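You operate a simulated robot arm through the tools that you are given. There is no shell and no other tool. Be economical: measure what you need, move in short steps, check, and stop when the job is done.

Carry out the task below with a simulated robot arm. There is one attempt and no reset: what you move stays moved.

Task
Refill the empty hopper from the Brown jar and sprinkle the cake under it.
Fine: stand the empty jar on the bench and the full one in its place; open the hopper slide till the jar is empty and shut it; two pulls of the lever, spill nothing. Leave the rest here as it is. Set down upright: what you pick out.

Only the result counts: the job must be done as asked and must still hold three seconds after the hand-in. Knocking over, shifting, dropping, spilling or breaking anything else fails it.

Robot
A 6-joint arm with a two-finger gripper, on a carriage that runs on a rail from [337, -831] to [-542, 1337] (x, y) and turns from -183 to 149 degrees about z. Base frame: it is fixed where the carriage stands at the start and does not move with it; the origin is on the floor, on the carriage's upright axis, x ahead of it, y to its left, z up; the surface under the hand at the start is at about z = 900. Readings come in mm, degrees, newtons and seconds.
Its first joint turns from -166.0 to 166.0 degrees. Places, roughly: bench turntable [500, 300, 900]; brake handle [300, 500, 1000]; pot lid (14x14x4 cm) [300, 700, 1000]; socket of the sprinkle hopper [600, 200, 1200]. Payload 2.54 kg.
The tool frame sits at the grasp point between the pads (the TCP): z along the fingers, y along the line on which they close. The tips reach 23 mm beyond it. The gripper opens to 126 mm. The gripper's body begins 82 mm behind the TCP.
Orientation is that of the tool frame in the base frame, as a unit quaternion [w, x, y, z]. With the fingers straight down and closing along the base's y, the tool's x points along the base's -x, its y along +y and its z along -z.

Tools
- The arm moves only by the tool play_rows. Its argument "rows" is text: rows parted by semicolons, each of 7 numbers parted by spaces: the turn, a rotation vector about the tool's x, y, z in degrees, then the shift along the tool's x, y, z in mm, then the opening, from 0 (shut) to 1 (fully open). In form: rx ry rz dx dy dz grip; .... A call has 1 to 10 rows; each row shifts and turns the commanded pose from where the row before left it, along the tool's axes as they then stand. Rows are played at 5 a second. More than 50 mm and 8.6 degrees between two rows, or a gripper value outside its range, and nothing of the call is played. Where a pose cannot be reached the arm comes as near as it can. A force on the tool above 40 N (or 10 N above the force at the start of the call, whichever is more), or a blocked arm, ends the call early, and 0.2 s more pass. The fingers move at their own pace and stop on an object; they squeeze with about 40 N. The grip force told is the motor's: it shows also when the fingers shut on nothing. Time passes only in rows, and 0.2 s behind the last, so rows that do not move let the fingers close. The reply holds the time, the measured pose of the TCP, the force on the tool along the base axes, the opening and the grip force, in the units named above and with some noise, with the torque about the TCP (base axes, N m) and any sound that the robot's microphone picked up.
- Cameras (640 x 400 px; columns grow to the right, rows downward): "scene" is now at [64.8, 200.6, 1540.9]; the picture's right is [0.00, -1.00, 0.00], its down [-0.64, -0.00, -0.77] and it looks along [0.77, 0.00, -0.64] (base axes); focal length 214 px, centre (320, 200). "wrist" rides on the gripper at [82, 14, -122] in the tool frame; the picture's right is [-0.17, 0.99, 0.00], its down [-0.79, -0.13, -0.60] and it looks along [-0.59, -0.10, 0.80] (tool axes); focal length 243 px, centre (320, 200). There is no depth. A picture from a camera that has moved, and an enlarged one, comes with that camera's place and axes in the base frame and with its lens.
- snapshot(camera): a new picture of that camera. The clock stands still meanwhile.
- raise_lower(by): slides the trunk up (or, below 0, down) by that many mm; the arm and the scene camera ride with it, the base frame stays. It gives what a move gives, with no picture.
- drive_base(legs): drives the robot by 1 to 6 legs, each [ahead, left, turn to the left] in mm, mm and degrees, along the robot's own axes; the way and the turn of a leg run together, so that a leg with both is an arc; at most 1500 mm and 180 degrees a leg. The arm and the cameras ride along, it lands a little off, and it stops where it bumps. It keeps to its track: a leg is cut to what the track allows. It gives what a move gives.
- turn_head(pan, tilt): turns the head with the scene camera to pan (to the left, within 120 degrees either way) and tilt (down, from -29 to 69), counted from straight ahead of the robot. It gives what a move gives.
- close_up(camera, box): a new picture of the part [left, top, right, bottom] of that camera's present view, enlarged. The clock stands still meanwhile.
- finish_job(): hands the job in; it is judged then, once.

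Work in short steps. Places have to be worked out from the pictures, the camera data and where the tool is seen: move nearer, look again, correct. Check each grasp and each placing, and mend what went wrong. You have 120 turns and 90 pictures in all, those below and enlarged ones among them. Open the gripper and draw the arm clear of the work before you hand the job in, unless the task says otherwise; then end with one line.

The tools are called after "Call:" as a command line: name --argument value ..., lists and objects as JSON in quotes. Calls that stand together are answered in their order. play_rows: Moves the arm, as the interface text tells. Its arguments: {"type":"object","properties":{"rows":{"type":"string"}},"required":["rows"]} The other tools are called the same way: raise_lower (by) slides the trunk up or down; drive_base (legs) drives the base; turn_head (pan, tilt) turns the head that bears the scene camera; snapshot (camera) takes a picture; close_up (camera, box) takes an enlarged picture of a part of a camera's view; finish_job () hands the job in.

At the start:

```text
time: 0.0
tool_pos: [489.0, -64.6, 1455.4]
orientation: [0.0, 0.0, 1.0, 0.0]
contact_force: [-0.1, -0.6, 0.1]
moment: [0.01, -0.01, -0.03]
gripper_width: 125.8
finger_force: 0.1
trunk travel left (down, up): [-350.0, 140.0]
robot x, y, heading: [-1.2, -2.4, -0.1]
head pan, tilt: [0.2, 39.9]
```

scene: 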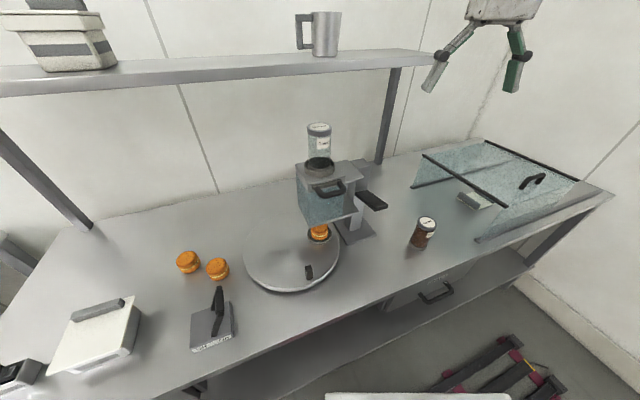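
wrist: 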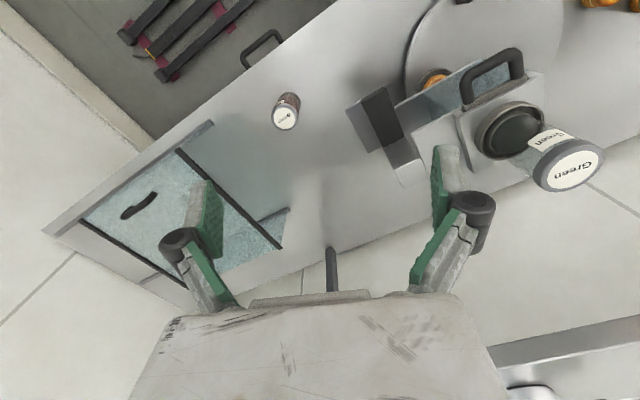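

I'll look closely at the hopper, jars and turntable first.

Call:
close_up --camera "scene" --box '[260, 100, 460, 300]'

Call:
close_up --camera "wrist" --box '[240, 0, 640, 250]'

Call:
close_up --camera "scene" --box '[380, 120, 620, 270]'

```text
2.00 times, centred on (360, 200) of scene
camera zoom: at [64.8, 200.6, 1540.9], right [0.0, -1.0, 0.0], down [-0.64, 0.0, -0.77], along [0.77, 0.0, -0.64], focal length 429 px, centre (240, 200)
```

zoom: 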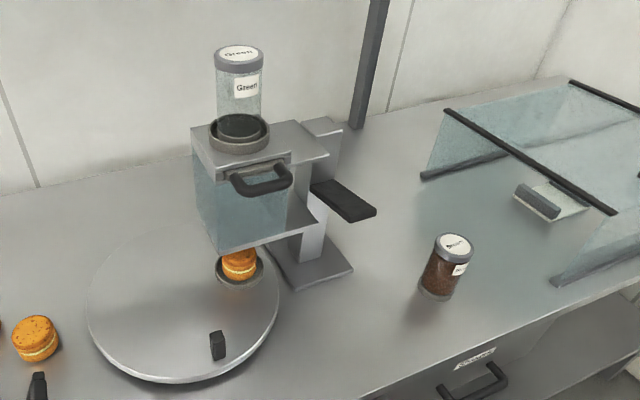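

```text
1.60 times, centred on (440, 125) of wrist
camera zoom: at [407.0, -51.2, 1576.9], right [0.17, 0.99, 0.0], down [0.79, -0.13, 0.6], along [0.59, -0.1, -0.8], focal length 388 px, centre (128, 320)
```

zoom: 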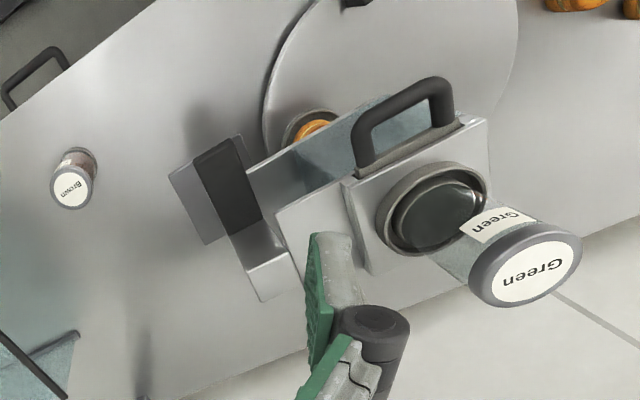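

```text
2.67 times, centred on (500, 195) of scene
camera zoom: at [64.8, 200.6, 1540.9], right [0.0, -1.0, 0.0], down [-0.64, 0.0, -0.77], along [0.77, 0.0, -0.64], focal length 572 px, centre (-160, 213)
```

zoom: 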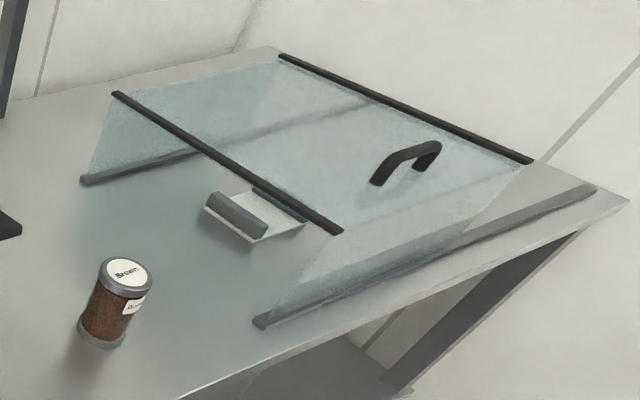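

The empty Green jar stands in the hopper at about (586, 203, top 1338) and the Brown jar on the bench at about (573, -162, top 1022). Lowering the trunk gives a more level view of the slide handle and lever.

Call:
raise_lower --by -200

Call:
turn_head --pan 0 --tilt 15

Call:
snapshot --camera "scene"

Call:
close_up --camera "scene" --box '[250, 130, 450, 255]'

```text
time: 2.2
tool_pos: [488.5, -65.6, 1255.3]
orientation: [0.0, 0.0, 1.0, 0.0]
contact_force: [-0.2, -0.7, 0.5]
moment: [0.01, -0.02, 0.03]
gripper_width: 125.8
finger_force: 0.1
trunk travel left (down, up): [-150.0, 340.0]
robot x, y, heading: [-1.9, 0.2, -0.1]
head pan, tilt: [0.2, 39.9]
```

```text
time: 3.1
tool_pos: [489.2, -64.4, 1255.3]
orientation: [0.0, 0.0, 1.0, 0.0]
contact_force: [0.2, 0.5, -0.9]
moment: [0.01, 0.0, 0.03]
gripper_width: 126.0
finger_force: 0.0
trunk travel left (down, up): [-150.0, 340.0]
robot x, y, heading: [2.0, -6.2, 0.0]
head pan, tilt: [0.0, 15.0]
```

```text
84 pictures are left
camera scene: at [73.1, 200.4, 1380.3], right [0.0, -1.0, 0.0], down [-0.26, 0.0, -0.97], along [0.97, 0.0, -0.26], focal length 214 px, centre (320, 200)
```

scene: 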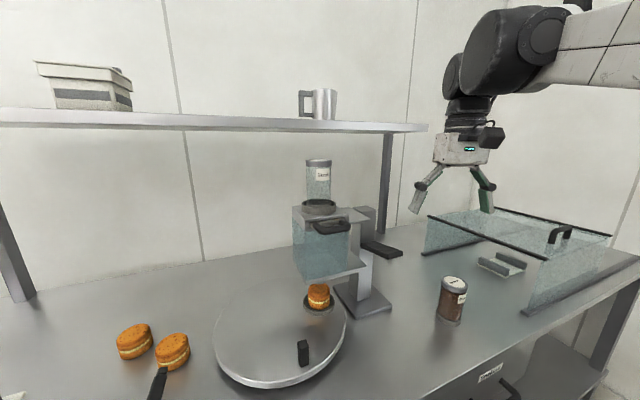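

```text
3.20 times, centred on (350, 192) of scene
camera zoom: at [73.1, 200.4, 1380.3], right [0.0, -1.0, 0.0], down [-0.26, 0.0, -0.97], along [0.97, 0.0, -0.26], focal length 686 px, centre (224, 224)
```

zoom: 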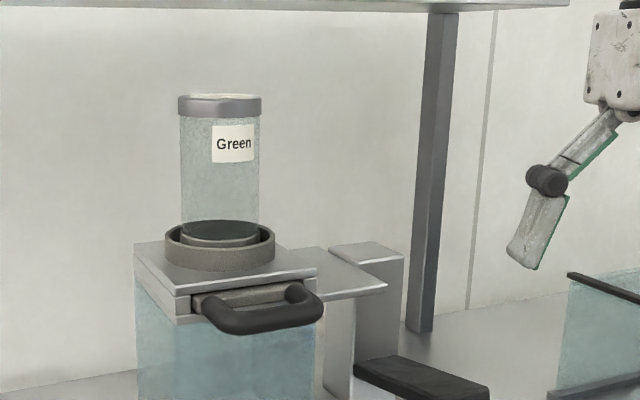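

The slide is a drawer plate with a looped handle, and the hopper appears turned about 20° towards the robot's right. I'll move the wrist camera up and over for a better look.

Call:
play_rows --rows "0 0 0 10 0 -48 1; 0 0 0 10 0 -48 1; 0 0 0 10 0 -48 1; 0 0 0 10 45 0 1; 0 0 0 10 45 0 1; 0 0 0 0 45 0 1; 0 0 0 0 45 0 1; 0 0 0 0 0 0 1"

Call:
snapshot --camera "wrist"

```text
time: 4.9
tool_pos: [435.9, 116.5, 1396.0]
orientation: [0.0, 0.0, 1.0, 0.0]
contact_force: [-0.3, 0.8, 0.0]
moment: [-0.06, -0.02, -0.02]
gripper_width: 126.0
finger_force: 0.1
trunk travel left (down, up): [-150.0, 340.0]
robot x, y, heading: [0.6, 1.2, -0.1]
head pan, tilt: [0.0, 15.0]
```

```text
82 pictures are left
camera wrist: at [353.7, 129.7, 1518.9], right [0.17, 0.99, 0.0], down [0.79, -0.13, 0.6], along [0.59, -0.1, -0.8], focal length 243 px, centre (320, 200)
```

wrist: 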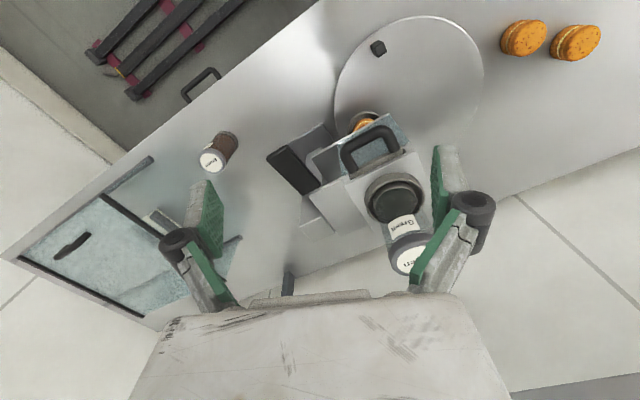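

Zoom on the hopper from here.

Call:
close_up --camera "wrist" --box '[260, 90, 460, 280]'

```text
2.11 times, centred on (360, 185) of wrist
camera zoom: at [353.7, 129.7, 1518.9], right [0.17, 0.99, 0.0], down [0.79, -0.13, 0.6], along [0.59, -0.1, -0.8], focal length 511 px, centre (236, 232)
```

zoom: 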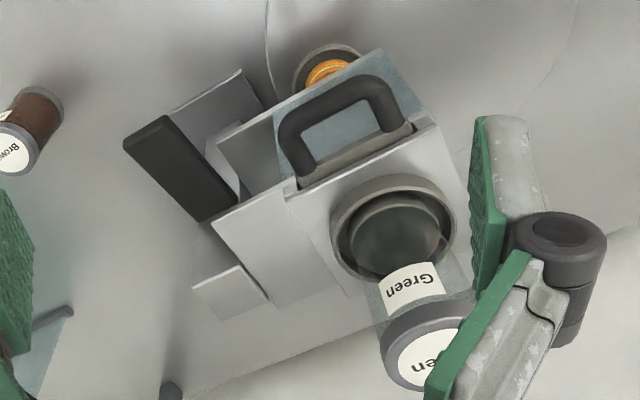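

Jar axis is about (583, 203), hopper yaw ≈ 20–22°, lever paddle at z≈1126 running from (527, 22) to (622, 68). I'll move over near the Green jar and refine its position.

Call:
play_rows --rows "0 0 0 0 0 -40 1; 0 0 0 0 43 0 1; 0 0 0 0 43 0 1; 0 0 0 -45 0 0 1; 0 0 0 -45 0 0 1; 0 0 0 0 0 0 1"

Call:
snapshot --camera "wrist"

Call:
snapshot --camera "scene"

```text
time: 6.3
tool_pos: [530.4, 201.0, 1434.0]
orientation: [0.0, 0.0, 1.0, 0.0]
contact_force: [0.3, 0.3, -0.3]
moment: [-0.07, 0.14, 0.0]
gripper_width: 125.9
finger_force: 0.0
out of reach, approached as far as the arm can: row 5
trunk travel left (down, up): [-150.0, 340.0]
robot x, y, heading: [1.5, 3.2, -0.0]
head pan, tilt: [0.0, 15.0]
```

```text
80 pictures are left
camera wrist: at [448.6, 214.6, 1555.9], right [0.17, 0.99, 0.0], down [0.79, -0.13, 0.6], along [0.59, -0.1, -0.8], focal length 243 px, centre (320, 200)
```

wrist: 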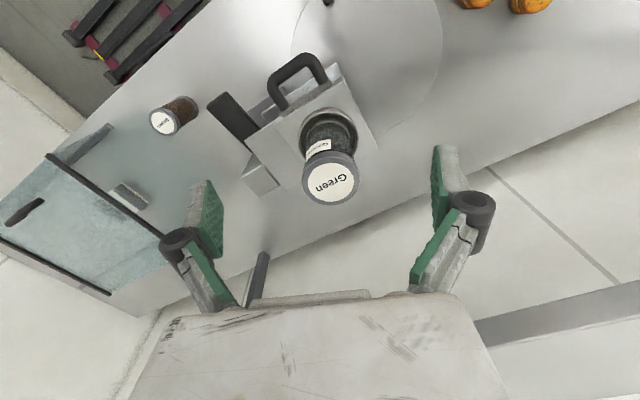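

```text
79 pictures are left
camera scene: at [74.6, 200.8, 1380.2], right [0.0, -1.0, 0.0], down [-0.26, 0.0, -0.97], along [0.97, 0.0, -0.26], focal length 214 px, centre (320, 200)
```

scene: 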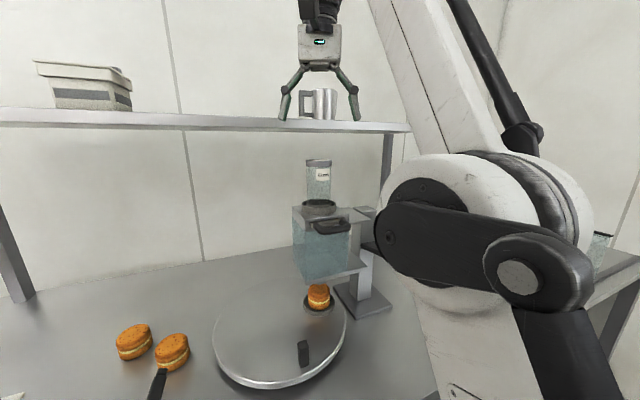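

The lid centre works out at (588, 202). The elbow hangs low next to the bench, so I'll raise the trunk before working at this height.

Call:
raise_lower --by 250

Call:
play_rows --rows "0 0 0 0 0 45 1; 0 0 0 0 0 45 1; 0 0 0 0 0 45 1; 0 0 0 -28 0 45 1; 0 0 0 -29 1 45 1; 0 0 0 0 0 0 1"

Call:
turn_head --pan 0 --tilt 35

Call:
snapshot --camera "scene"

Call:
snapshot --camera "wrist"

```text
time: 8.8
tool_pos: [528.5, 201.0, 1684.5]
orientation: [0.0, 0.0, 1.0, 0.0]
contact_force: [-0.2, 0.6, 0.7]
moment: [0.0, 0.04, -0.03]
gripper_width: 126.0
finger_force: 0.0
trunk travel left (down, up): [-400.0, 90.0]
robot x, y, heading: [0.5, 2.6, -0.1]
head pan, tilt: [0.0, 15.0]
```

```text
refused: row 4 steps farther than a row can; nothing moved
```

```text
time: 9.7
tool_pos: [528.3, 201.3, 1684.7]
orientation: [0.0, 0.0, 1.0, 0.0]
contact_force: [-0.5, 0.4, -0.5]
moment: [0.01, 0.0, 0.0]
gripper_width: 126.0
finger_force: 0.1
trunk travel left (down, up): [-400.0, 90.0]
robot x, y, heading: [-0.7, 0.1, 0.2]
head pan, tilt: [0.0, 35.0]
```

```text
78 pictures are left
camera scene: at [67.8, 200.4, 1598.4], right [0.0, -1.0, 0.0], down [-0.57, 0.0, -0.82], along [0.82, 0.0, -0.57], focal length 214 px, centre (320, 200)
```

scene: 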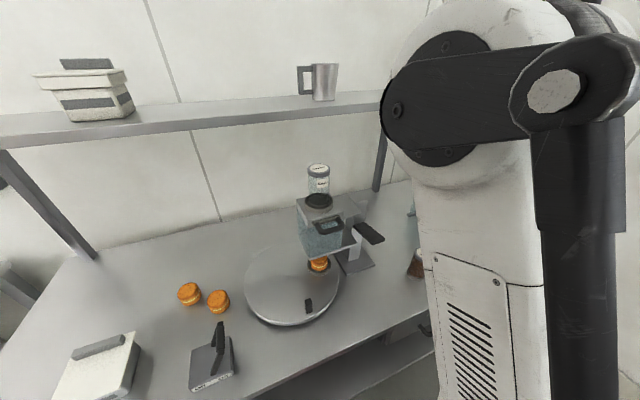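

```text
77 pictures are left
camera wrist: at [446.5, 214.0, 1806.8], right [0.17, 0.99, 0.0], down [0.79, -0.13, 0.6], along [0.59, -0.1, -0.8], focal length 243 px, centre (320, 200)
```

wrist: 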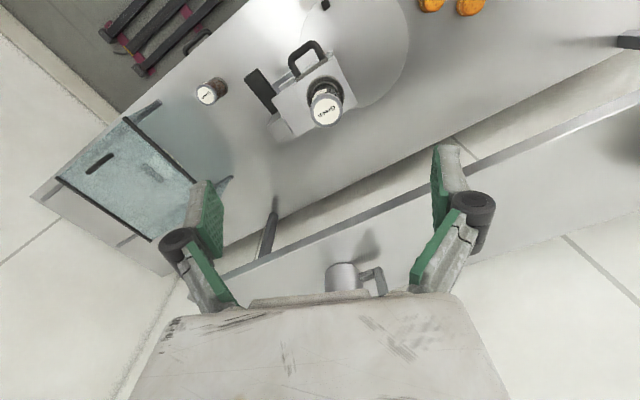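

Splitting the motion into legal steps: go down to about z=1420 above the jar.

Call:
play_rows --rows "0 0 0 0 0 48 1; 0 0 0 0 0 48 1; 0 0 0 -29 1 35 1; 0 0 0 -29 0 35 1; 0 0 0 0 0 48 1; 0 0 0 0 0 45 1; 0 0 0 0 0 0 1; 0 0 0 0 0 0 1"

Call:
snapshot --camera "scene"

Call:
snapshot --camera "wrist"

```text
time: 11.5
tool_pos: [588.0, 201.2, 1425.7]
orientation: [0.0, 0.001, 1.0, 0.0]
contact_force: [-0.4, -0.2, 0.5]
moment: [-0.02, -0.01, 0.01]
gripper_width: 125.9
finger_force: 0.0
trunk travel left (down, up): [-400.0, 90.0]
robot x, y, heading: [-0.6, 1.6, -0.0]
head pan, tilt: [0.0, 35.0]
```

```text
76 pictures are left
camera scene: at [67.4, 200.3, 1598.4], right [0.0, -1.0, 0.0], down [-0.57, 0.0, -0.82], along [0.82, 0.0, -0.57], focal length 214 px, centre (320, 200)
```

scene: 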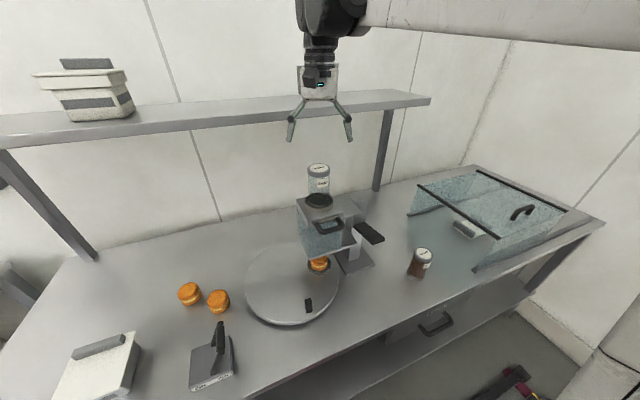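

```text
75 pictures are left
camera wrist: at [505.3, 214.4, 1548.5], right [0.17, 0.99, 0.0], down [0.79, -0.13, 0.6], along [0.59, -0.1, -0.8], focal length 243 px, centre (320, 200)
```

wrist: 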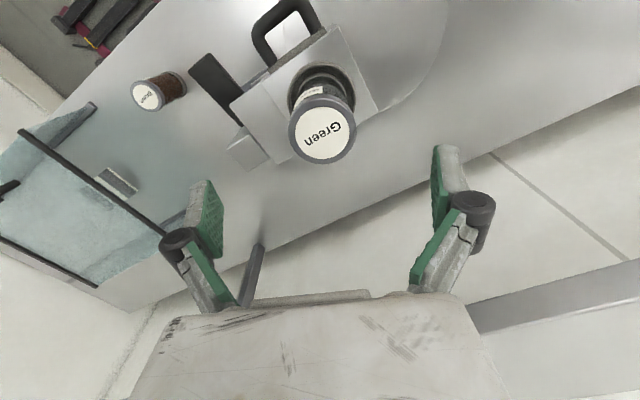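

Lid centre confirmed (586, 203). Descend to z≈1292 with the fingers open either side of the jar.

Call:
play_rows --rows "0 0 0 1 2 45 1; 0 0 0 0 0 45 1; 0 0 0 0 0 43 1; 0 0 0 0 0 0 1"

Call:
close_up --camera "scene" --box '[250, 100, 450, 280]'

Call:
snapshot --camera "wrist"

```text
time: 12.5
tool_pos: [587.3, 205.4, 1291.1]
orientation: [0.0, 0.0, 1.0, 0.0]
contact_force: [0.5, 0.5, 0.2]
moment: [-0.02, -0.01, 0.01]
gripper_width: 126.1
finger_force: 0.1
trunk travel left (down, up): [-400.0, 90.0]
robot x, y, heading: [-0.6, -0.3, 0.0]
head pan, tilt: [0.0, 35.0]
```

```text
2.22 times, centred on (350, 190) of scene
camera zoom: at [68.0, 200.5, 1598.3], right [0.0, -1.0, 0.0], down [-0.57, 0.0, -0.82], along [0.82, 0.0, -0.57], focal length 477 px, centre (253, 222)
```

zoom: 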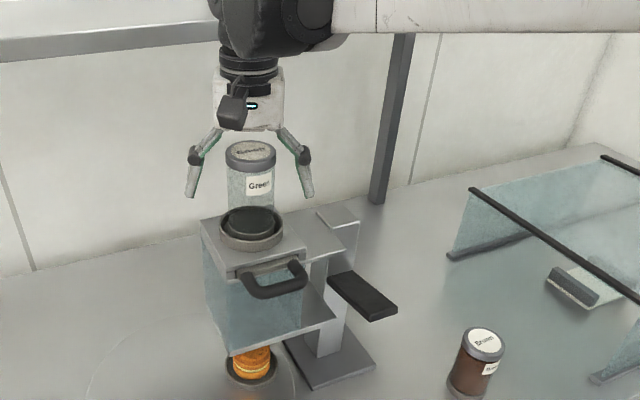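

```text
73 pictures are left
camera wrist: at [505.2, 218.5, 1414.0], right [0.17, 0.99, 0.0], down [0.79, -0.13, 0.6], along [0.59, -0.1, -0.8], focal length 243 px, centre (320, 200)
```

wrist: 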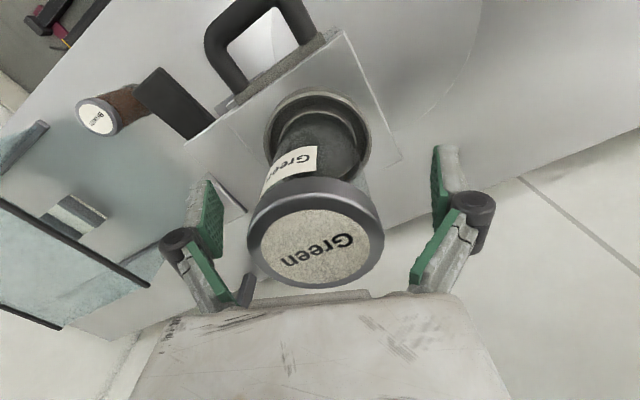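

The jar is centred between the fingers. Close on the glass.

Call:
play_rows --rows "0 0 0 0 0 0 0.6; 0 0 0 0 0 0 0.3; 0 0 0 0 0 0 0.3; 0 0 0 0 0 0 0.3; 0 0 0 0 0 0 0.3"

```text
time: 13.7
tool_pos: [587.5, 204.3, 1293.2]
orientation: [0.0, 0.0, 1.0, -0.001]
contact_force: [-0.4, 0.0, 0.0]
moment: [-0.05, -0.02, -0.05]
gripper_width: 59.1
finger_force: 40.0
trunk travel left (down, up): [-400.0, 90.0]
robot x, y, heading: [-0.3, 1.3, -0.2]
head pan, tilt: [0.0, 35.0]
```

Gripped at 59 mm. Lift gently and watch the force.

Call:
play_rows --rows "0 0 0 0 0 -8 0.3; 0 0 0 0 0 -8 0.3; 0 0 0 0 0 -10 0.3; 0 0 0 0 0 0 0.3"

Call:
close_up --camera "scene" --box '[250, 100, 450, 280]'

```text
time: 14.7
tool_pos: [586.3, 204.8, 1319.1]
orientation: [0.001, 0.0, 1.0, 0.0]
contact_force: [-0.3, -0.8, -1.5]
moment: [-0.01, 0.01, 0.0]
gripper_width: 58.9
finger_force: 40.4
trunk travel left (down, up): [-400.0, 90.0]
robot x, y, heading: [-4.3, -1.3, -0.0]
head pan, tilt: [0.0, 35.0]
```

```text
2.22 times, centred on (350, 190) of scene
camera zoom: at [67.8, 200.4, 1598.3], right [0.0, -1.0, 0.0], down [-0.57, 0.0, -0.82], along [0.82, 0.0, -0.57], focal length 477 px, centre (253, 222)
```

zoom: 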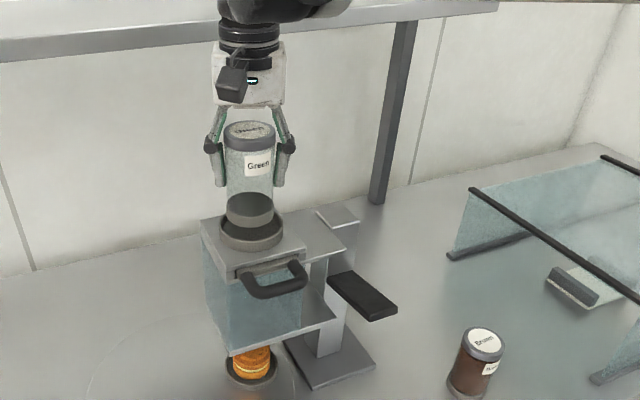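

The jar is free. Raise it well clear, then carry it towards (700, -90) on the open bench right of the hopper.

Call:
play_rows --rows "0 0 0 0 0 -48 0.3; 0 0 0 0 0 -48 0.3; 0 0 0 -20 -40 -10 0.3; 0 0 0 -20 -45 0 0.3; 0 0 0 -20 -45 0 0.3; 0 0 0 -20 -45 0 0.3; 0 0 0 -20 -45 0 0.3; 0 0 0 -13 -45 0 0.3; 0 0 0 0 -29 0 0.3; 0 0 0 0 0 0 0.3"

Call:
play_rows --rows "0 0 0 0 0 48 0.3; 0 0 0 0 0 48 0.3; 0 0 0 0 0 48 0.3; 0 0 0 0 0 48 0.3; 0 0 0 0 0 48 0.3; 0 0 0 0 0 48 0.3; 0 0 0 0 0 48 0.3; 0 0 0 0 0 48 0.3; 0 0 0 0 0 0 0.3"

Call:
snapshot --camera "scene"

Call:
snapshot --camera "wrist"

```text
time: 16.9
tool_pos: [699.2, -92.5, 1424.6]
orientation: [-0.001, 0.0, 1.0, 0.0]
contact_force: [-0.2, -0.1, -3.3]
moment: [0.04, 0.01, -0.02]
gripper_width: 59.3
finger_force: 39.9
trunk travel left (down, up): [-400.0, 90.0]
robot x, y, heading: [-0.6, -1.1, -0.1]
head pan, tilt: [0.0, 35.0]
```

```text
time: 18.9
tool_pos: [699.7, -91.8, 1041.8]
orientation: [0.0, 0.0, 1.0, 0.0]
contact_force: [-0.2, -0.4, -2.0]
moment: [0.0, 0.01, 0.01]
gripper_width: 59.1
finger_force: 40.0
trunk travel left (down, up): [-400.0, 90.0]
robot x, y, heading: [-4.0, 1.1, 0.0]
head pan, tilt: [0.0, 35.0]
```

```text
71 pictures are left
camera scene: at [68.5, 200.5, 1598.3], right [0.0, -1.0, 0.0], down [-0.57, 0.0, -0.82], along [0.82, 0.0, -0.57], focal length 214 px, centre (320, 200)
```

scene: 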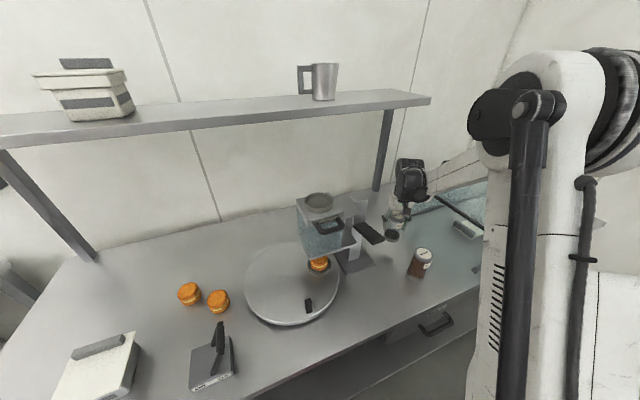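

```text
70 pictures are left
camera wrist: at [618.5, -78.4, 1162.4], right [0.17, 0.99, 0.0], down [0.79, -0.13, 0.6], along [0.59, -0.1, -0.8], focal length 243 px, centre (320, 200)
```

wrist: 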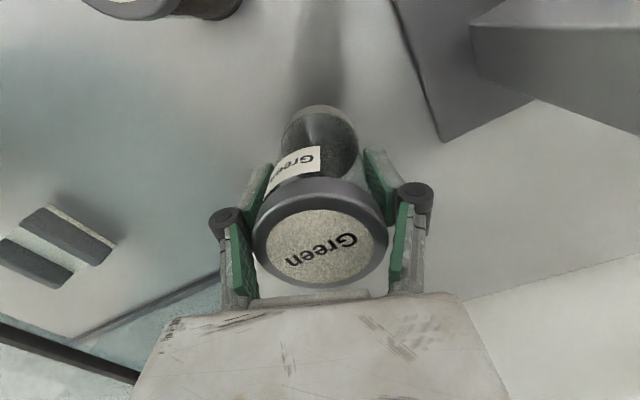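

Descend to just above expected contact (~977), then feel for the bench.

Call:
play_rows --rows "0 0 0 0 0 30 0.3; 0 0 0 0 0 20 0.3; 0 0 0 0 0 5 0.3; 0 0 0 0 0 3 0.3; 0 0 0 0 0 0 0.3"

Call:
play_rows --rows "0 0 0 0 0 2 0.3; 0 0 0 0 0 2 0.3; 0 0 0 0 0 0 0.3"

Call:
close_up --camera "wrist" --box '[200, 60, 440, 210]'

```text
time: 20.1
tool_pos: [699.7, -90.9, 982.9]
orientation: [0.0, -0.001, 1.0, 0.0]
contact_force: [-0.3, -1.0, -2.2]
moment: [0.0, 0.0, 0.01]
gripper_width: 59.0
finger_force: 39.7
trunk travel left (down, up): [-400.0, 90.0]
robot x, y, heading: [-2.0, -2.1, -0.1]
head pan, tilt: [0.0, 35.0]
```

```text
time: 20.9
tool_pos: [699.4, -89.6, 978.3]
orientation: [0.0, 0.0, 1.0, 0.0]
contact_force: [-1.2, 0.0, -2.8]
moment: [-0.01, 0.01, 0.0]
gripper_width: 59.0
finger_force: 39.6
trunk travel left (down, up): [-400.0, 90.0]
robot x, y, heading: [1.4, -1.0, -0.2]
head pan, tilt: [0.0, 35.0]
```

```text
2.67 times, centred on (320, 135) of wrist
camera zoom: at [616.8, -76.5, 1100.5], right [0.17, 0.99, 0.0], down [0.79, -0.13, 0.6], along [0.59, -0.1, -0.8], focal length 647 px, centre (320, 373)
```

zoom: 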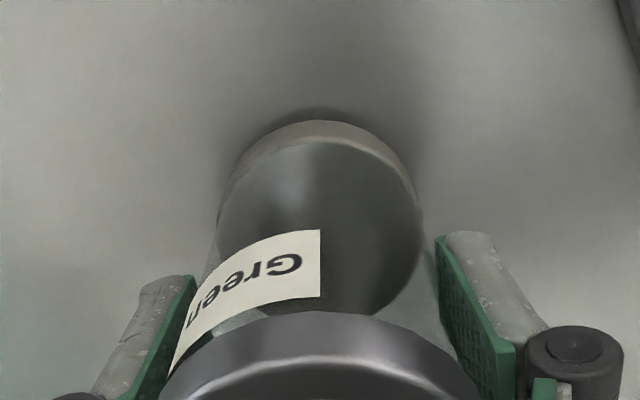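

No contact yet; continue down in small steps.

Call:
play_rows --rows "0 0 0 0 0 1.5 0.3; 0 0 0 0 0 1.5 0.3; 0 0 0 0 0 0 0.3"

Call:
play_rows --rows "0 0 0 0 0 1.5 0.3; 0 0 0 0 0 1 0.3; 0 0 0 0 0 0 0.3"

```text
time: 21.7
tool_pos: [697.4, -89.4, 975.6]
orientation: [0.0, 0.0, 1.0, 0.0]
contact_force: [-0.9, 0.3, -2.3]
moment: [0.01, -0.01, -0.02]
gripper_width: 58.7
finger_force: 39.9
trunk travel left (down, up): [-400.0, 90.0]
robot x, y, heading: [1.6, 2.5, 0.3]
head pan, tilt: [0.0, 35.0]
```

```text
time: 22.5
tool_pos: [697.9, -90.6, 972.5]
orientation: [0.0, 0.0, 1.0, -0.001]
contact_force: [0.4, -0.6, -1.7]
moment: [0.03, 0.01, -0.04]
gripper_width: 59.3
finger_force: 39.4
trunk travel left (down, up): [-400.0, 90.0]
robot x, y, heading: [0.0, -2.7, 0.2]
head pan, tilt: [0.0, 35.0]
```

Call:
play_rows --rows "0 0 0 0 0 1 0.3; 0 0 0 0 0 1 0.3; 0 0 0 0 0 1 0.3; 0 0 0 0 0 0 0.3"

Call:
play_rows --rows "0 0 0 0 0 1 0.3; 0 0 0 0 0 1 0.3; 0 0 0 0 0 0 0.3"

Call:
close_up --camera "wrist" --box '[200, 60, 440, 210]'

```text
time: 23.5
tool_pos: [698.0, -90.5, 969.6]
orientation: [0.001, 0.0, 1.0, -0.001]
contact_force: [5.5, -0.1, 15.7]
moment: [-0.05, -0.17, 0.01]
gripper_width: 59.0
finger_force: 40.2
trunk travel left (down, up): [-400.0, 90.0]
robot x, y, heading: [0.2, 0.6, 0.2]
head pan, tilt: [0.0, 35.0]
```

```text
time: 24.3
tool_pos: [697.3, -89.5, 968.3]
orientation: [0.001, 0.0, 1.0, 0.0]
contact_force: [8.7, -0.9, 35.2]
moment: [0.02, -0.23, -0.2]
gripper_width: 59.1
finger_force: 39.6
trunk travel left (down, up): [-400.0, 90.0]
robot x, y, heading: [-0.0, 2.2, 0.1]
head pan, tilt: [0.0, 35.0]
```

```text
2.67 times, centred on (320, 135) of wrist
camera zoom: at [615.4, -76.4, 1091.3], right [0.17, 0.99, 0.0], down [0.79, -0.13, 0.6], along [0.59, -0.1, -0.8], focal length 647 px, centre (320, 373)
```

zoom: 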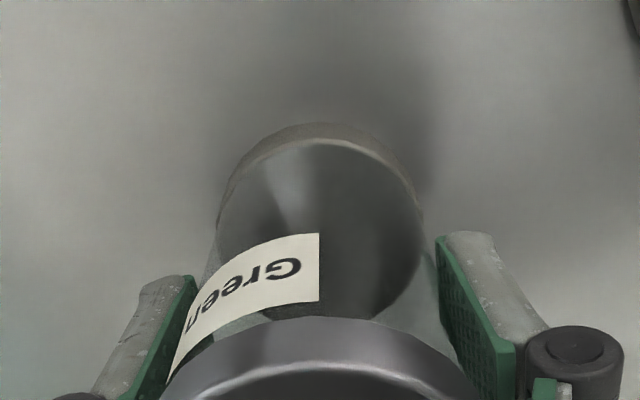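

Contact at TCP z≈970. Relieve the pressure and open gently.

Call:
play_rows --rows "0 0 0 0 0 -1.5 0.3; 0 0 0 0 0 -0.5 0.3; 0 0 0 0 0 0 0.5; 0 0 0 0 0 0 0.6; 0 0 0 0 0 0 0.75; 0 0 0 0 0 0 0.85; 0 0 0 0 0 0 0.85"

Call:
snapshot --camera "wrist"

```text
time: 25.9
tool_pos: [698.9, -90.2, 969.8]
orientation: [0.001, 0.0, 1.0, 0.0]
contact_force: [1.1, -0.3, 0.8]
moment: [0.03, 0.02, 0.03]
gripper_width: 107.1
finger_force: 0.0
trunk travel left (down, up): [-400.0, 90.0]
robot x, y, heading: [-0.8, -2.4, 0.0]
head pan, tilt: [0.0, 35.0]
```

```text
67 pictures are left
camera wrist: at [616.2, -76.7, 1091.9], right [0.17, 0.99, 0.0], down [0.79, -0.13, 0.6], along [0.59, -0.1, -0.8], focal length 243 px, centre (320, 200)
```

wrist: 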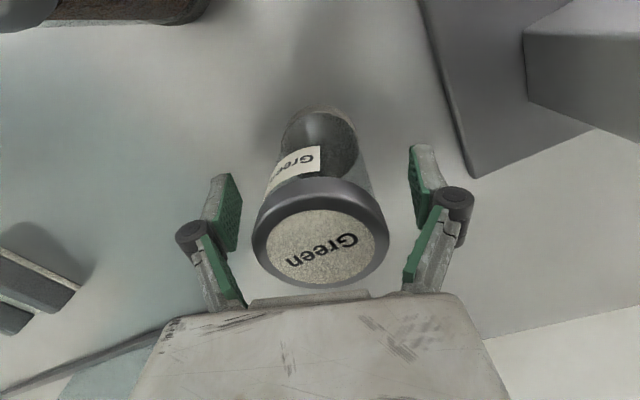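

The Green jar stands upright. Rise and go over to the Brown jar, looking before descending.

Call:
play_rows --rows "0 0 0 0 0 -48 0.85; 0 0 0 0 0 -48 0.85; 0 0 0 0 0 -48 1; 0 0 0 0 0 -30 1; 0 0 0 45 -15 0 1; 0 0 0 45 -20 0 1; 0 0 0 35 -35 0 1; 0 0 0 0 0 0 1; 0 0 0 0 0 0 1"

Call:
snapshot --camera "wrist"

Call:
snapshot --camera "scene"

```text
time: 27.9
tool_pos: [573.7, -161.7, 1145.4]
orientation: [0.0, 0.0, 1.0, 0.0]
contact_force: [0.9, -0.5, -0.2]
moment: [0.01, 0.03, 0.0]
gripper_width: 125.7
finger_force: 0.1
trunk travel left (down, up): [-400.0, 90.0]
robot x, y, heading: [-1.4, -0.7, 0.2]
head pan, tilt: [0.0, 35.0]
```

```text
66 pictures are left
camera wrist: at [492.0, -147.8, 1267.2], right [0.17, 0.99, 0.0], down [0.79, -0.13, 0.6], along [0.59, -0.1, -0.8], focal length 243 px, centre (320, 200)
```

wrist: 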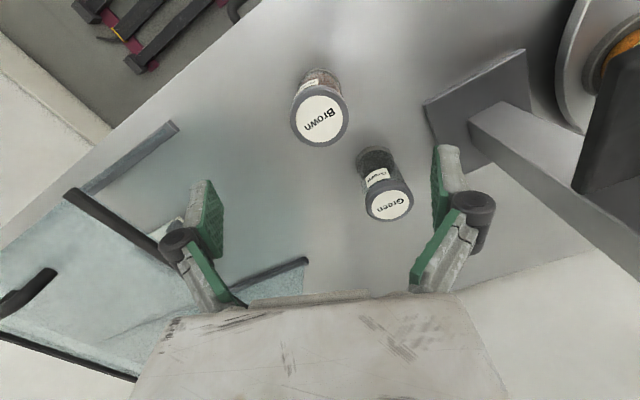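

```text
65 pictures are left
camera scene: at [68.1, 200.7, 1598.3], right [0.0, -1.0, 0.0], down [-0.57, 0.0, -0.82], along [0.82, 0.0, -0.57], focal length 214 px, centre (320, 200)
```

scene: 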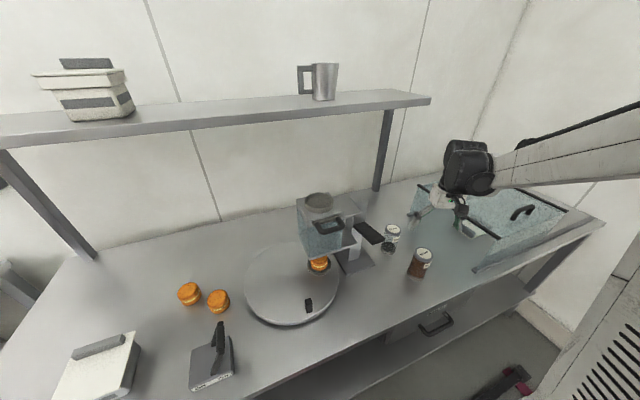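

Brown lid centre computes to (574, -162), right under the tool. Descend to z≈971, checking before closing.

Call:
play_rows --rows "0 0 0 0 0 45 1; 0 0 0 0 0 45 1; 0 0 0 0 0 45 1; 0 0 0 0 0 38 1; 0 0 0 0 0 0 1"

Call:
snapshot --camera "wrist"

```text
time: 29.1
tool_pos: [571.4, -159.7, 969.4]
orientation: [0.0, 0.001, 1.0, 0.0]
contact_force: [0.2, -0.3, -0.5]
moment: [0.0, 0.03, 0.0]
gripper_width: 125.8
finger_force: 0.0
trunk travel left (down, up): [-400.0, 90.0]
robot x, y, heading: [0.4, -1.0, 0.0]
head pan, tilt: [0.0, 35.0]
```

```text
64 pictures are left
camera wrist: at [489.8, -146.2, 1091.6], right [0.17, 0.99, 0.0], down [0.79, -0.13, 0.6], along [0.59, -0.1, -0.8], focal length 243 px, centre (320, 200)
```

wrist: 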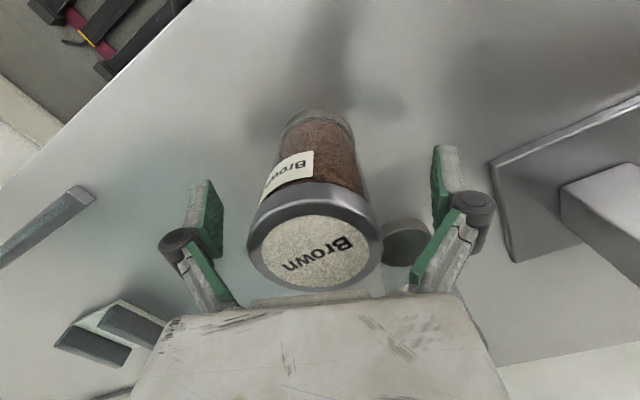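

Well aligned (about 2 mm off). Correct slightly and close.

Call:
play_rows --rows "0 0 0 -2 -1.5 0 1; 0 0 0 0 0 0 0.6; 0 0 0 0 0 0 0.5; 0 0 0 0 0 0 0.3; 0 0 0 0 0 0 0.3; 0 0 0 0 0 0 0.3"

Call:
play_rows --rows "0 0 0 0 0 -5 0.3; 0 0 0 0 0 -10 0.3; 0 0 0 0 0 -30 0.3; 0 0 0 0 0 0 0.3"

Call:
snapshot --camera "wrist"

```text
time: 30.5
tool_pos: [574.6, -162.0, 969.0]
orientation: [0.0, -0.001, 1.0, 0.0]
contact_force: [-0.6, 0.5, 0.2]
moment: [-0.02, 0.0, -0.03]
gripper_width: 58.9
finger_force: 39.9
trunk travel left (down, up): [-400.0, 90.0]
robot x, y, heading: [1.4, 2.1, -0.2]
head pan, tilt: [0.0, 35.0]
```

```text
time: 31.5
tool_pos: [573.4, -162.5, 1017.1]
orientation: [0.0, 0.0, 1.0, 0.0]
contact_force: [-1.0, 0.8, -2.3]
moment: [-0.01, -0.02, 0.02]
gripper_width: 58.8
finger_force: 39.9
trunk travel left (down, up): [-400.0, 90.0]
robot x, y, heading: [-0.9, -0.5, 0.0]
head pan, tilt: [0.0, 35.0]
```

```text
63 pictures are left
camera wrist: at [491.5, -148.6, 1139.0], right [0.17, 0.99, 0.0], down [0.79, -0.13, 0.6], along [0.59, -0.1, -0.8], focal length 243 px, centre (320, 200)
```

wrist: 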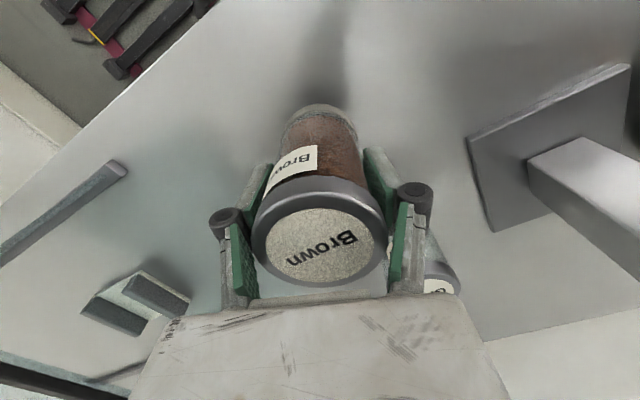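

Held. Raise straight up to ~1430, then carry it over the socket.

Call:
play_rows --rows "0 0 0 0 0 -45 0.3; 0 0 0 0 0 -45 0.3; 0 0 0 0 0 -45 0.3; 0 0 0 0 0 -45 0.3; 0 0 0 0 0 -45 0.3; 0 0 0 0 0 -45 0.3; 0 0 0 0 0 -45 0.3; 0 0 0 0 0 -45 0.3; 0 0 0 0 0 -45 0.3; 0 0 0 0 0 0 0.3"

Call:
play_rows --rows "0 0 0 -4 40 0 0.3; 0 0 0 -4 45 0 0.3; 0 0 0 -4 45 0 0.3; 0 0 0 -2 45 0 0.3; 0 0 0 0 45 0 0.3; 0 0 0 0 45 0 0.3; 0 0 0 0 45 0 0.3; 0 0 0 0 45 0 0.3; 0 0 0 0 11 0 0.3; 0 0 0 0 0 0 0.3"

Call:
close_up --camera "scene" --box '[250, 100, 450, 280]'

Call:
snapshot --camera "wrist"

```text
time: 33.7
tool_pos: [574.4, -161.0, 1420.3]
orientation: [-0.001, 0.0, 1.0, 0.0]
contact_force: [-0.5, 0.5, -1.5]
moment: [-0.01, 0.0, -0.03]
gripper_width: 58.4
finger_force: 40.1
trunk travel left (down, up): [-400.0, 90.0]
robot x, y, heading: [0.8, 1.4, 0.2]
head pan, tilt: [0.0, 35.0]
```

```text
time: 35.9
tool_pos: [589.8, 204.9, 1419.6]
orientation: [0.0, 0.001, 1.0, 0.0]
contact_force: [-0.5, -0.3, -2.3]
moment: [0.03, 0.01, -0.02]
gripper_width: 58.6
finger_force: 40.1
trunk travel left (down, up): [-400.0, 90.0]
robot x, y, heading: [0.3, -0.9, -0.0]
head pan, tilt: [0.0, 35.0]
```

```text
2.22 times, centred on (350, 190) of scene
camera zoom: at [67.9, 200.3, 1598.3], right [0.0, -1.0, 0.0], down [-0.57, 0.0, -0.82], along [0.82, 0.0, -0.57], focal length 477 px, centre (253, 222)
```

zoom: 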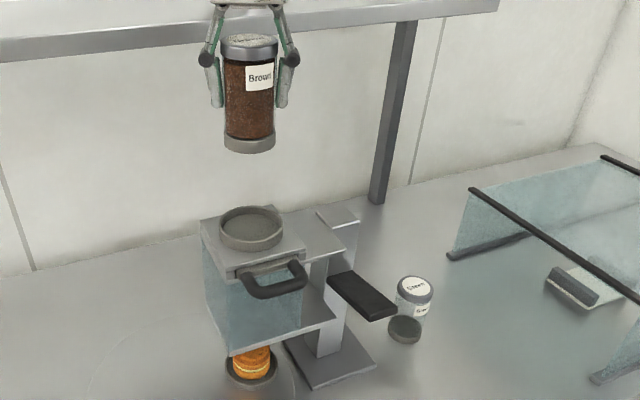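

```text
61 pictures are left
camera wrist: at [508.0, 217.8, 1542.2], right [0.17, 0.99, 0.0], down [0.79, -0.13, 0.6], along [0.59, -0.1, -0.8], focal length 243 px, centre (320, 200)
```

wrist: 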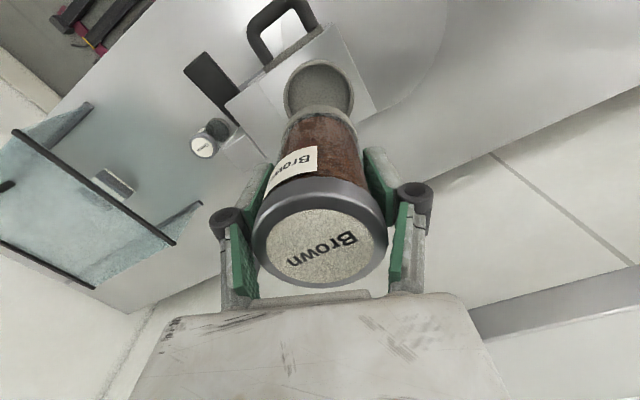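

The jar is over the socket. Lower to just above the ring (bottom ≈1250) and look again.

Call:
play_rows --rows "0 0 0 2.5 0 40 0.3; 0 0 0 0 0 40 0.3; 0 0 0 0 0 14 0.3; 0 0 0 0 0 0 0.3; 0 0 0 0 0 0 0.3"

Call:
close_up --camera "scene" --box '[280, 140, 360, 230]'

Call:
close_up --camera "wrist" --box '[240, 40, 400, 200]'

```text
time: 37.1
tool_pos: [587.9, 203.5, 1327.1]
orientation: [0.0, 0.0, 1.0, 0.0]
contact_force: [0.3, -0.2, -1.4]
moment: [0.0, -0.03, 0.01]
gripper_width: 58.3
finger_force: 40.0
trunk travel left (down, up): [-400.0, 90.0]
robot x, y, heading: [2.0, -0.5, -0.0]
head pan, tilt: [0.0, 35.0]
```

```text
4.44 times, centred on (320, 185) of scene
camera zoom: at [68.0, 200.5, 1598.3], right [0.0, -1.0, 0.0], down [-0.57, 0.0, -0.82], along [0.82, 0.0, -0.57], focal length 953 px, centre (320, 267)
```

zoom: 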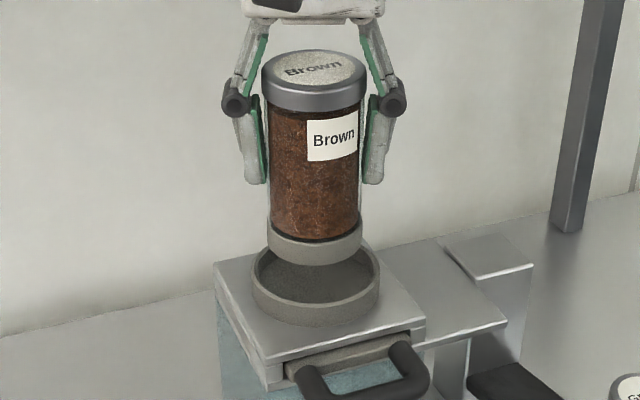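

```text
2.50 times, centred on (320, 120) of wrist
camera zoom: at [505.6, 217.2, 1449.5], right [0.17, 0.99, 0.0], down [0.79, -0.13, 0.6], along [0.59, -0.1, -0.8], focal length 606 px, centre (320, 400)
```

zoom: 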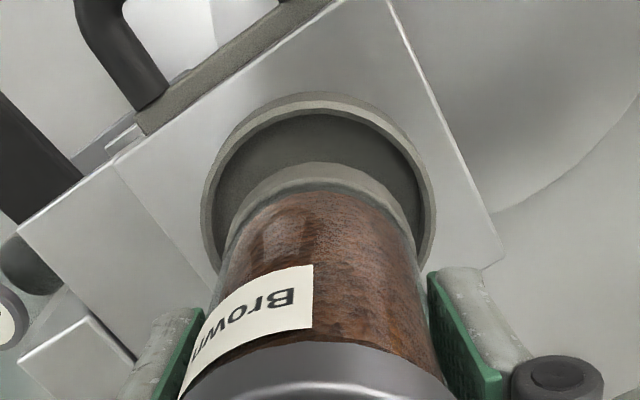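

Collar is centred over the ring with ~6 mm clearance each side. Lower to seat it, slowing at the end.

Call:
play_rows --rows "0 0 0 1 0.5 12 0.3; 0 0 0 0 0 10 0.3; 0 0 0 0 0 6 0.3; 0 0 0 0 0 2 0.3; 0 0 0 0 0 0 0.3"

Call:
play_rows --rows "0 0 0 0 0 1.5 0.3; 0 0 0 0 0 1 0.3; 0 0 0 0 0 0 0.3"

```text
time: 38.3
tool_pos: [585.9, 203.5, 1296.8]
orientation: [0.0, 0.0, 1.0, 0.0]
contact_force: [-0.5, 0.6, -2.6]
moment: [0.02, -0.02, 0.02]
gripper_width: 58.5
finger_force: 40.3
trunk travel left (down, up): [-400.0, 90.0]
robot x, y, heading: [1.4, -1.0, 0.1]
head pan, tilt: [0.0, 35.0]
```

```text
time: 39.1
tool_pos: [586.7, 203.4, 1294.5]
orientation: [0.0, 0.0, 1.0, 0.0]
contact_force: [0.1, -0.1, -3.2]
moment: [0.0, 0.01, 0.0]
gripper_width: 58.8
finger_force: 39.8
trunk travel left (down, up): [-400.0, 90.0]
robot x, y, heading: [0.8, -0.2, 0.0]
head pan, tilt: [0.0, 35.0]
```

Call:
play_rows --rows "0 0 0 0 0 1 0.3; 0 0 0 0 0 1 0.3; 0 0 0 0 0 0 0.3"

Call:
play_rows --rows "0 0 0 0 0 1 0.3; 0 0 0 0 0 1 0.3; 0 0 0 0 0 0 0.3"

Call:
close_up --camera "scene" --box '[280, 140, 360, 230]'

```text
time: 39.9
tool_pos: [586.5, 203.2, 1293.1]
orientation: [0.0, 0.0, 1.0, 0.0]
contact_force: [-0.1, 0.4, -0.3]
moment: [0.03, -0.07, 0.02]
gripper_width: 58.6
finger_force: 40.2
trunk travel left (down, up): [-400.0, 90.0]
robot x, y, heading: [1.8, 1.1, 0.3]
head pan, tilt: [0.0, 35.0]
```

```text
time: 40.7
tool_pos: [585.3, 205.7, 1292.7]
orientation: [0.001, 0.0, 1.0, 0.0]
contact_force: [9.1, 4.2, 36.0]
moment: [0.18, -0.23, -0.17]
gripper_width: 58.9
finger_force: 39.8
trunk travel left (down, up): [-400.0, 90.0]
robot x, y, heading: [-1.6, -3.4, -0.1]
head pan, tilt: [0.0, 35.0]
```

```text
4.44 times, centred on (320, 185) of scene
camera zoom: at [66.7, 200.2, 1598.7], right [0.0, -1.0, 0.0], down [-0.57, 0.0, -0.82], along [0.82, 0.0, -0.57], focal length 953 px, centre (320, 267)
```

zoom: 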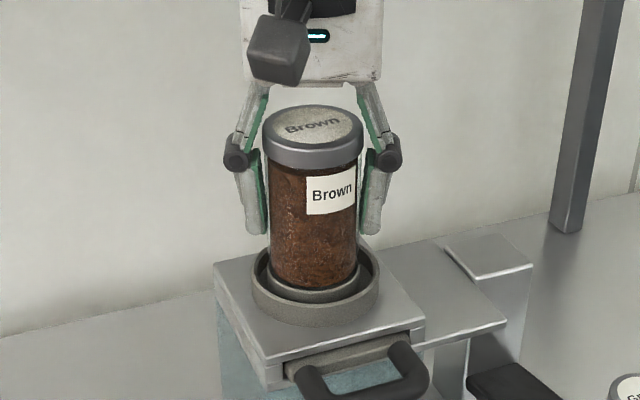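

Seated in the ring. Relieve pressure, open, and rise clear.

Call:
play_rows --rows "0 0 0 0 0 -1.5 0.3; 0 0 0 0 0 0 0.5; 0 0 0 0 0 0 0.6; 0 0 0 0 0 0 0.8; 0 0 0 0 0 0 0.95; 0 0 0 0 0 0 0.95; 0 0 0 0 0 -45 0.95; 0 0 0 0 0 -45 0.95; 0 0 0 0 0 -45 0.95; 0 0 0 0 0 0 0.95"

Call:
snapshot --camera "wrist"

```text
time: 42.9
tool_pos: [585.8, 203.8, 1427.6]
orientation: [0.0, 0.001, 1.0, 0.0]
contact_force: [-0.6, -0.5, -0.3]
moment: [-0.01, 0.03, 0.03]
gripper_width: 119.8
finger_force: 0.0
trunk travel left (down, up): [-400.0, 90.0]
robot x, y, heading: [1.9, -0.3, 0.1]
head pan, tilt: [0.0, 35.0]
```

```text
57 pictures are left
camera wrist: at [503.8, 218.2, 1550.4], right [0.17, 0.99, 0.0], down [0.79, -0.13, 0.6], along [0.59, -0.1, -0.8], focal length 243 px, centre (320, 200)
```

wrist: 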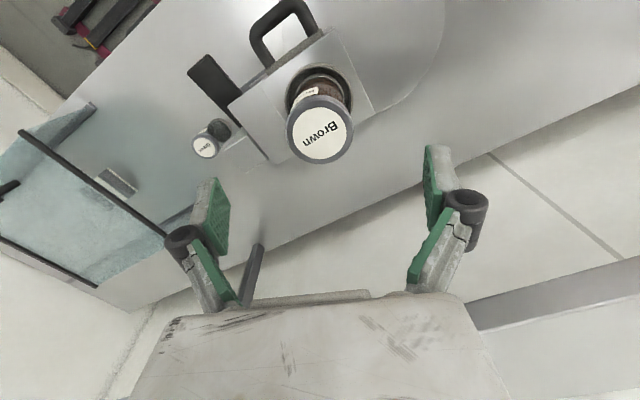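

Brown jar stands in the socket. Now measure the slide handle from above, where the wrist camera is now.

Call:
close_up --camera "wrist" --box '[180, 0, 380, 125]'

Call:
close_up --camera "scene" --box '[290, 170, 400, 280]'

```text
3.20 times, centred on (280, 62) of wrist
camera zoom: at [503.8, 218.2, 1550.4], right [0.17, 0.99, 0.0], down [0.79, -0.13, 0.6], along [0.59, -0.1, -0.8], focal length 776 px, centre (448, 640)
```

zoom: 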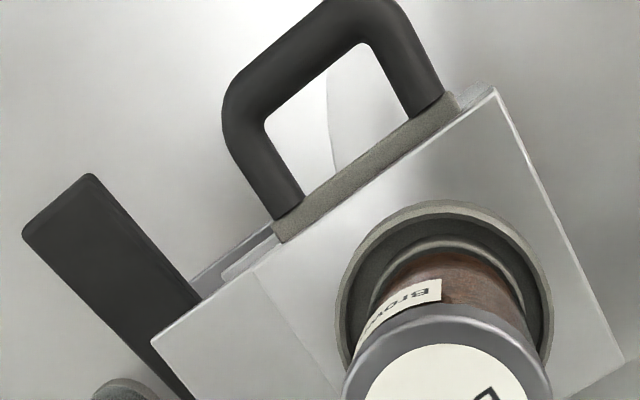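

```text
3.64 times, centred on (345, 225) of scene
camera zoom: at [67.6, 200.3, 1598.3], right [0.0, -1.0, 0.0], down [-0.57, 0.0, -0.82], along [0.82, 0.0, -0.57], focal length 780 px, centre (229, 109)
```

zoom: 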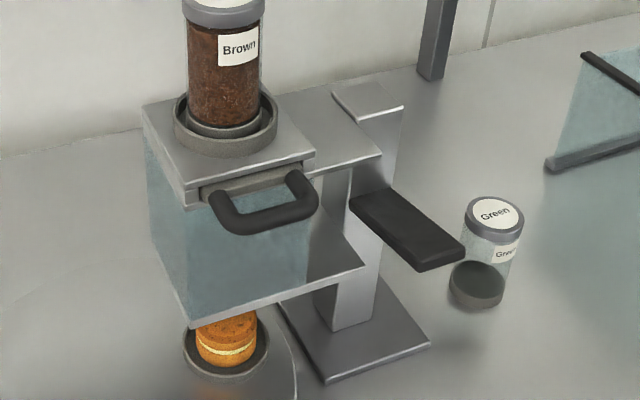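

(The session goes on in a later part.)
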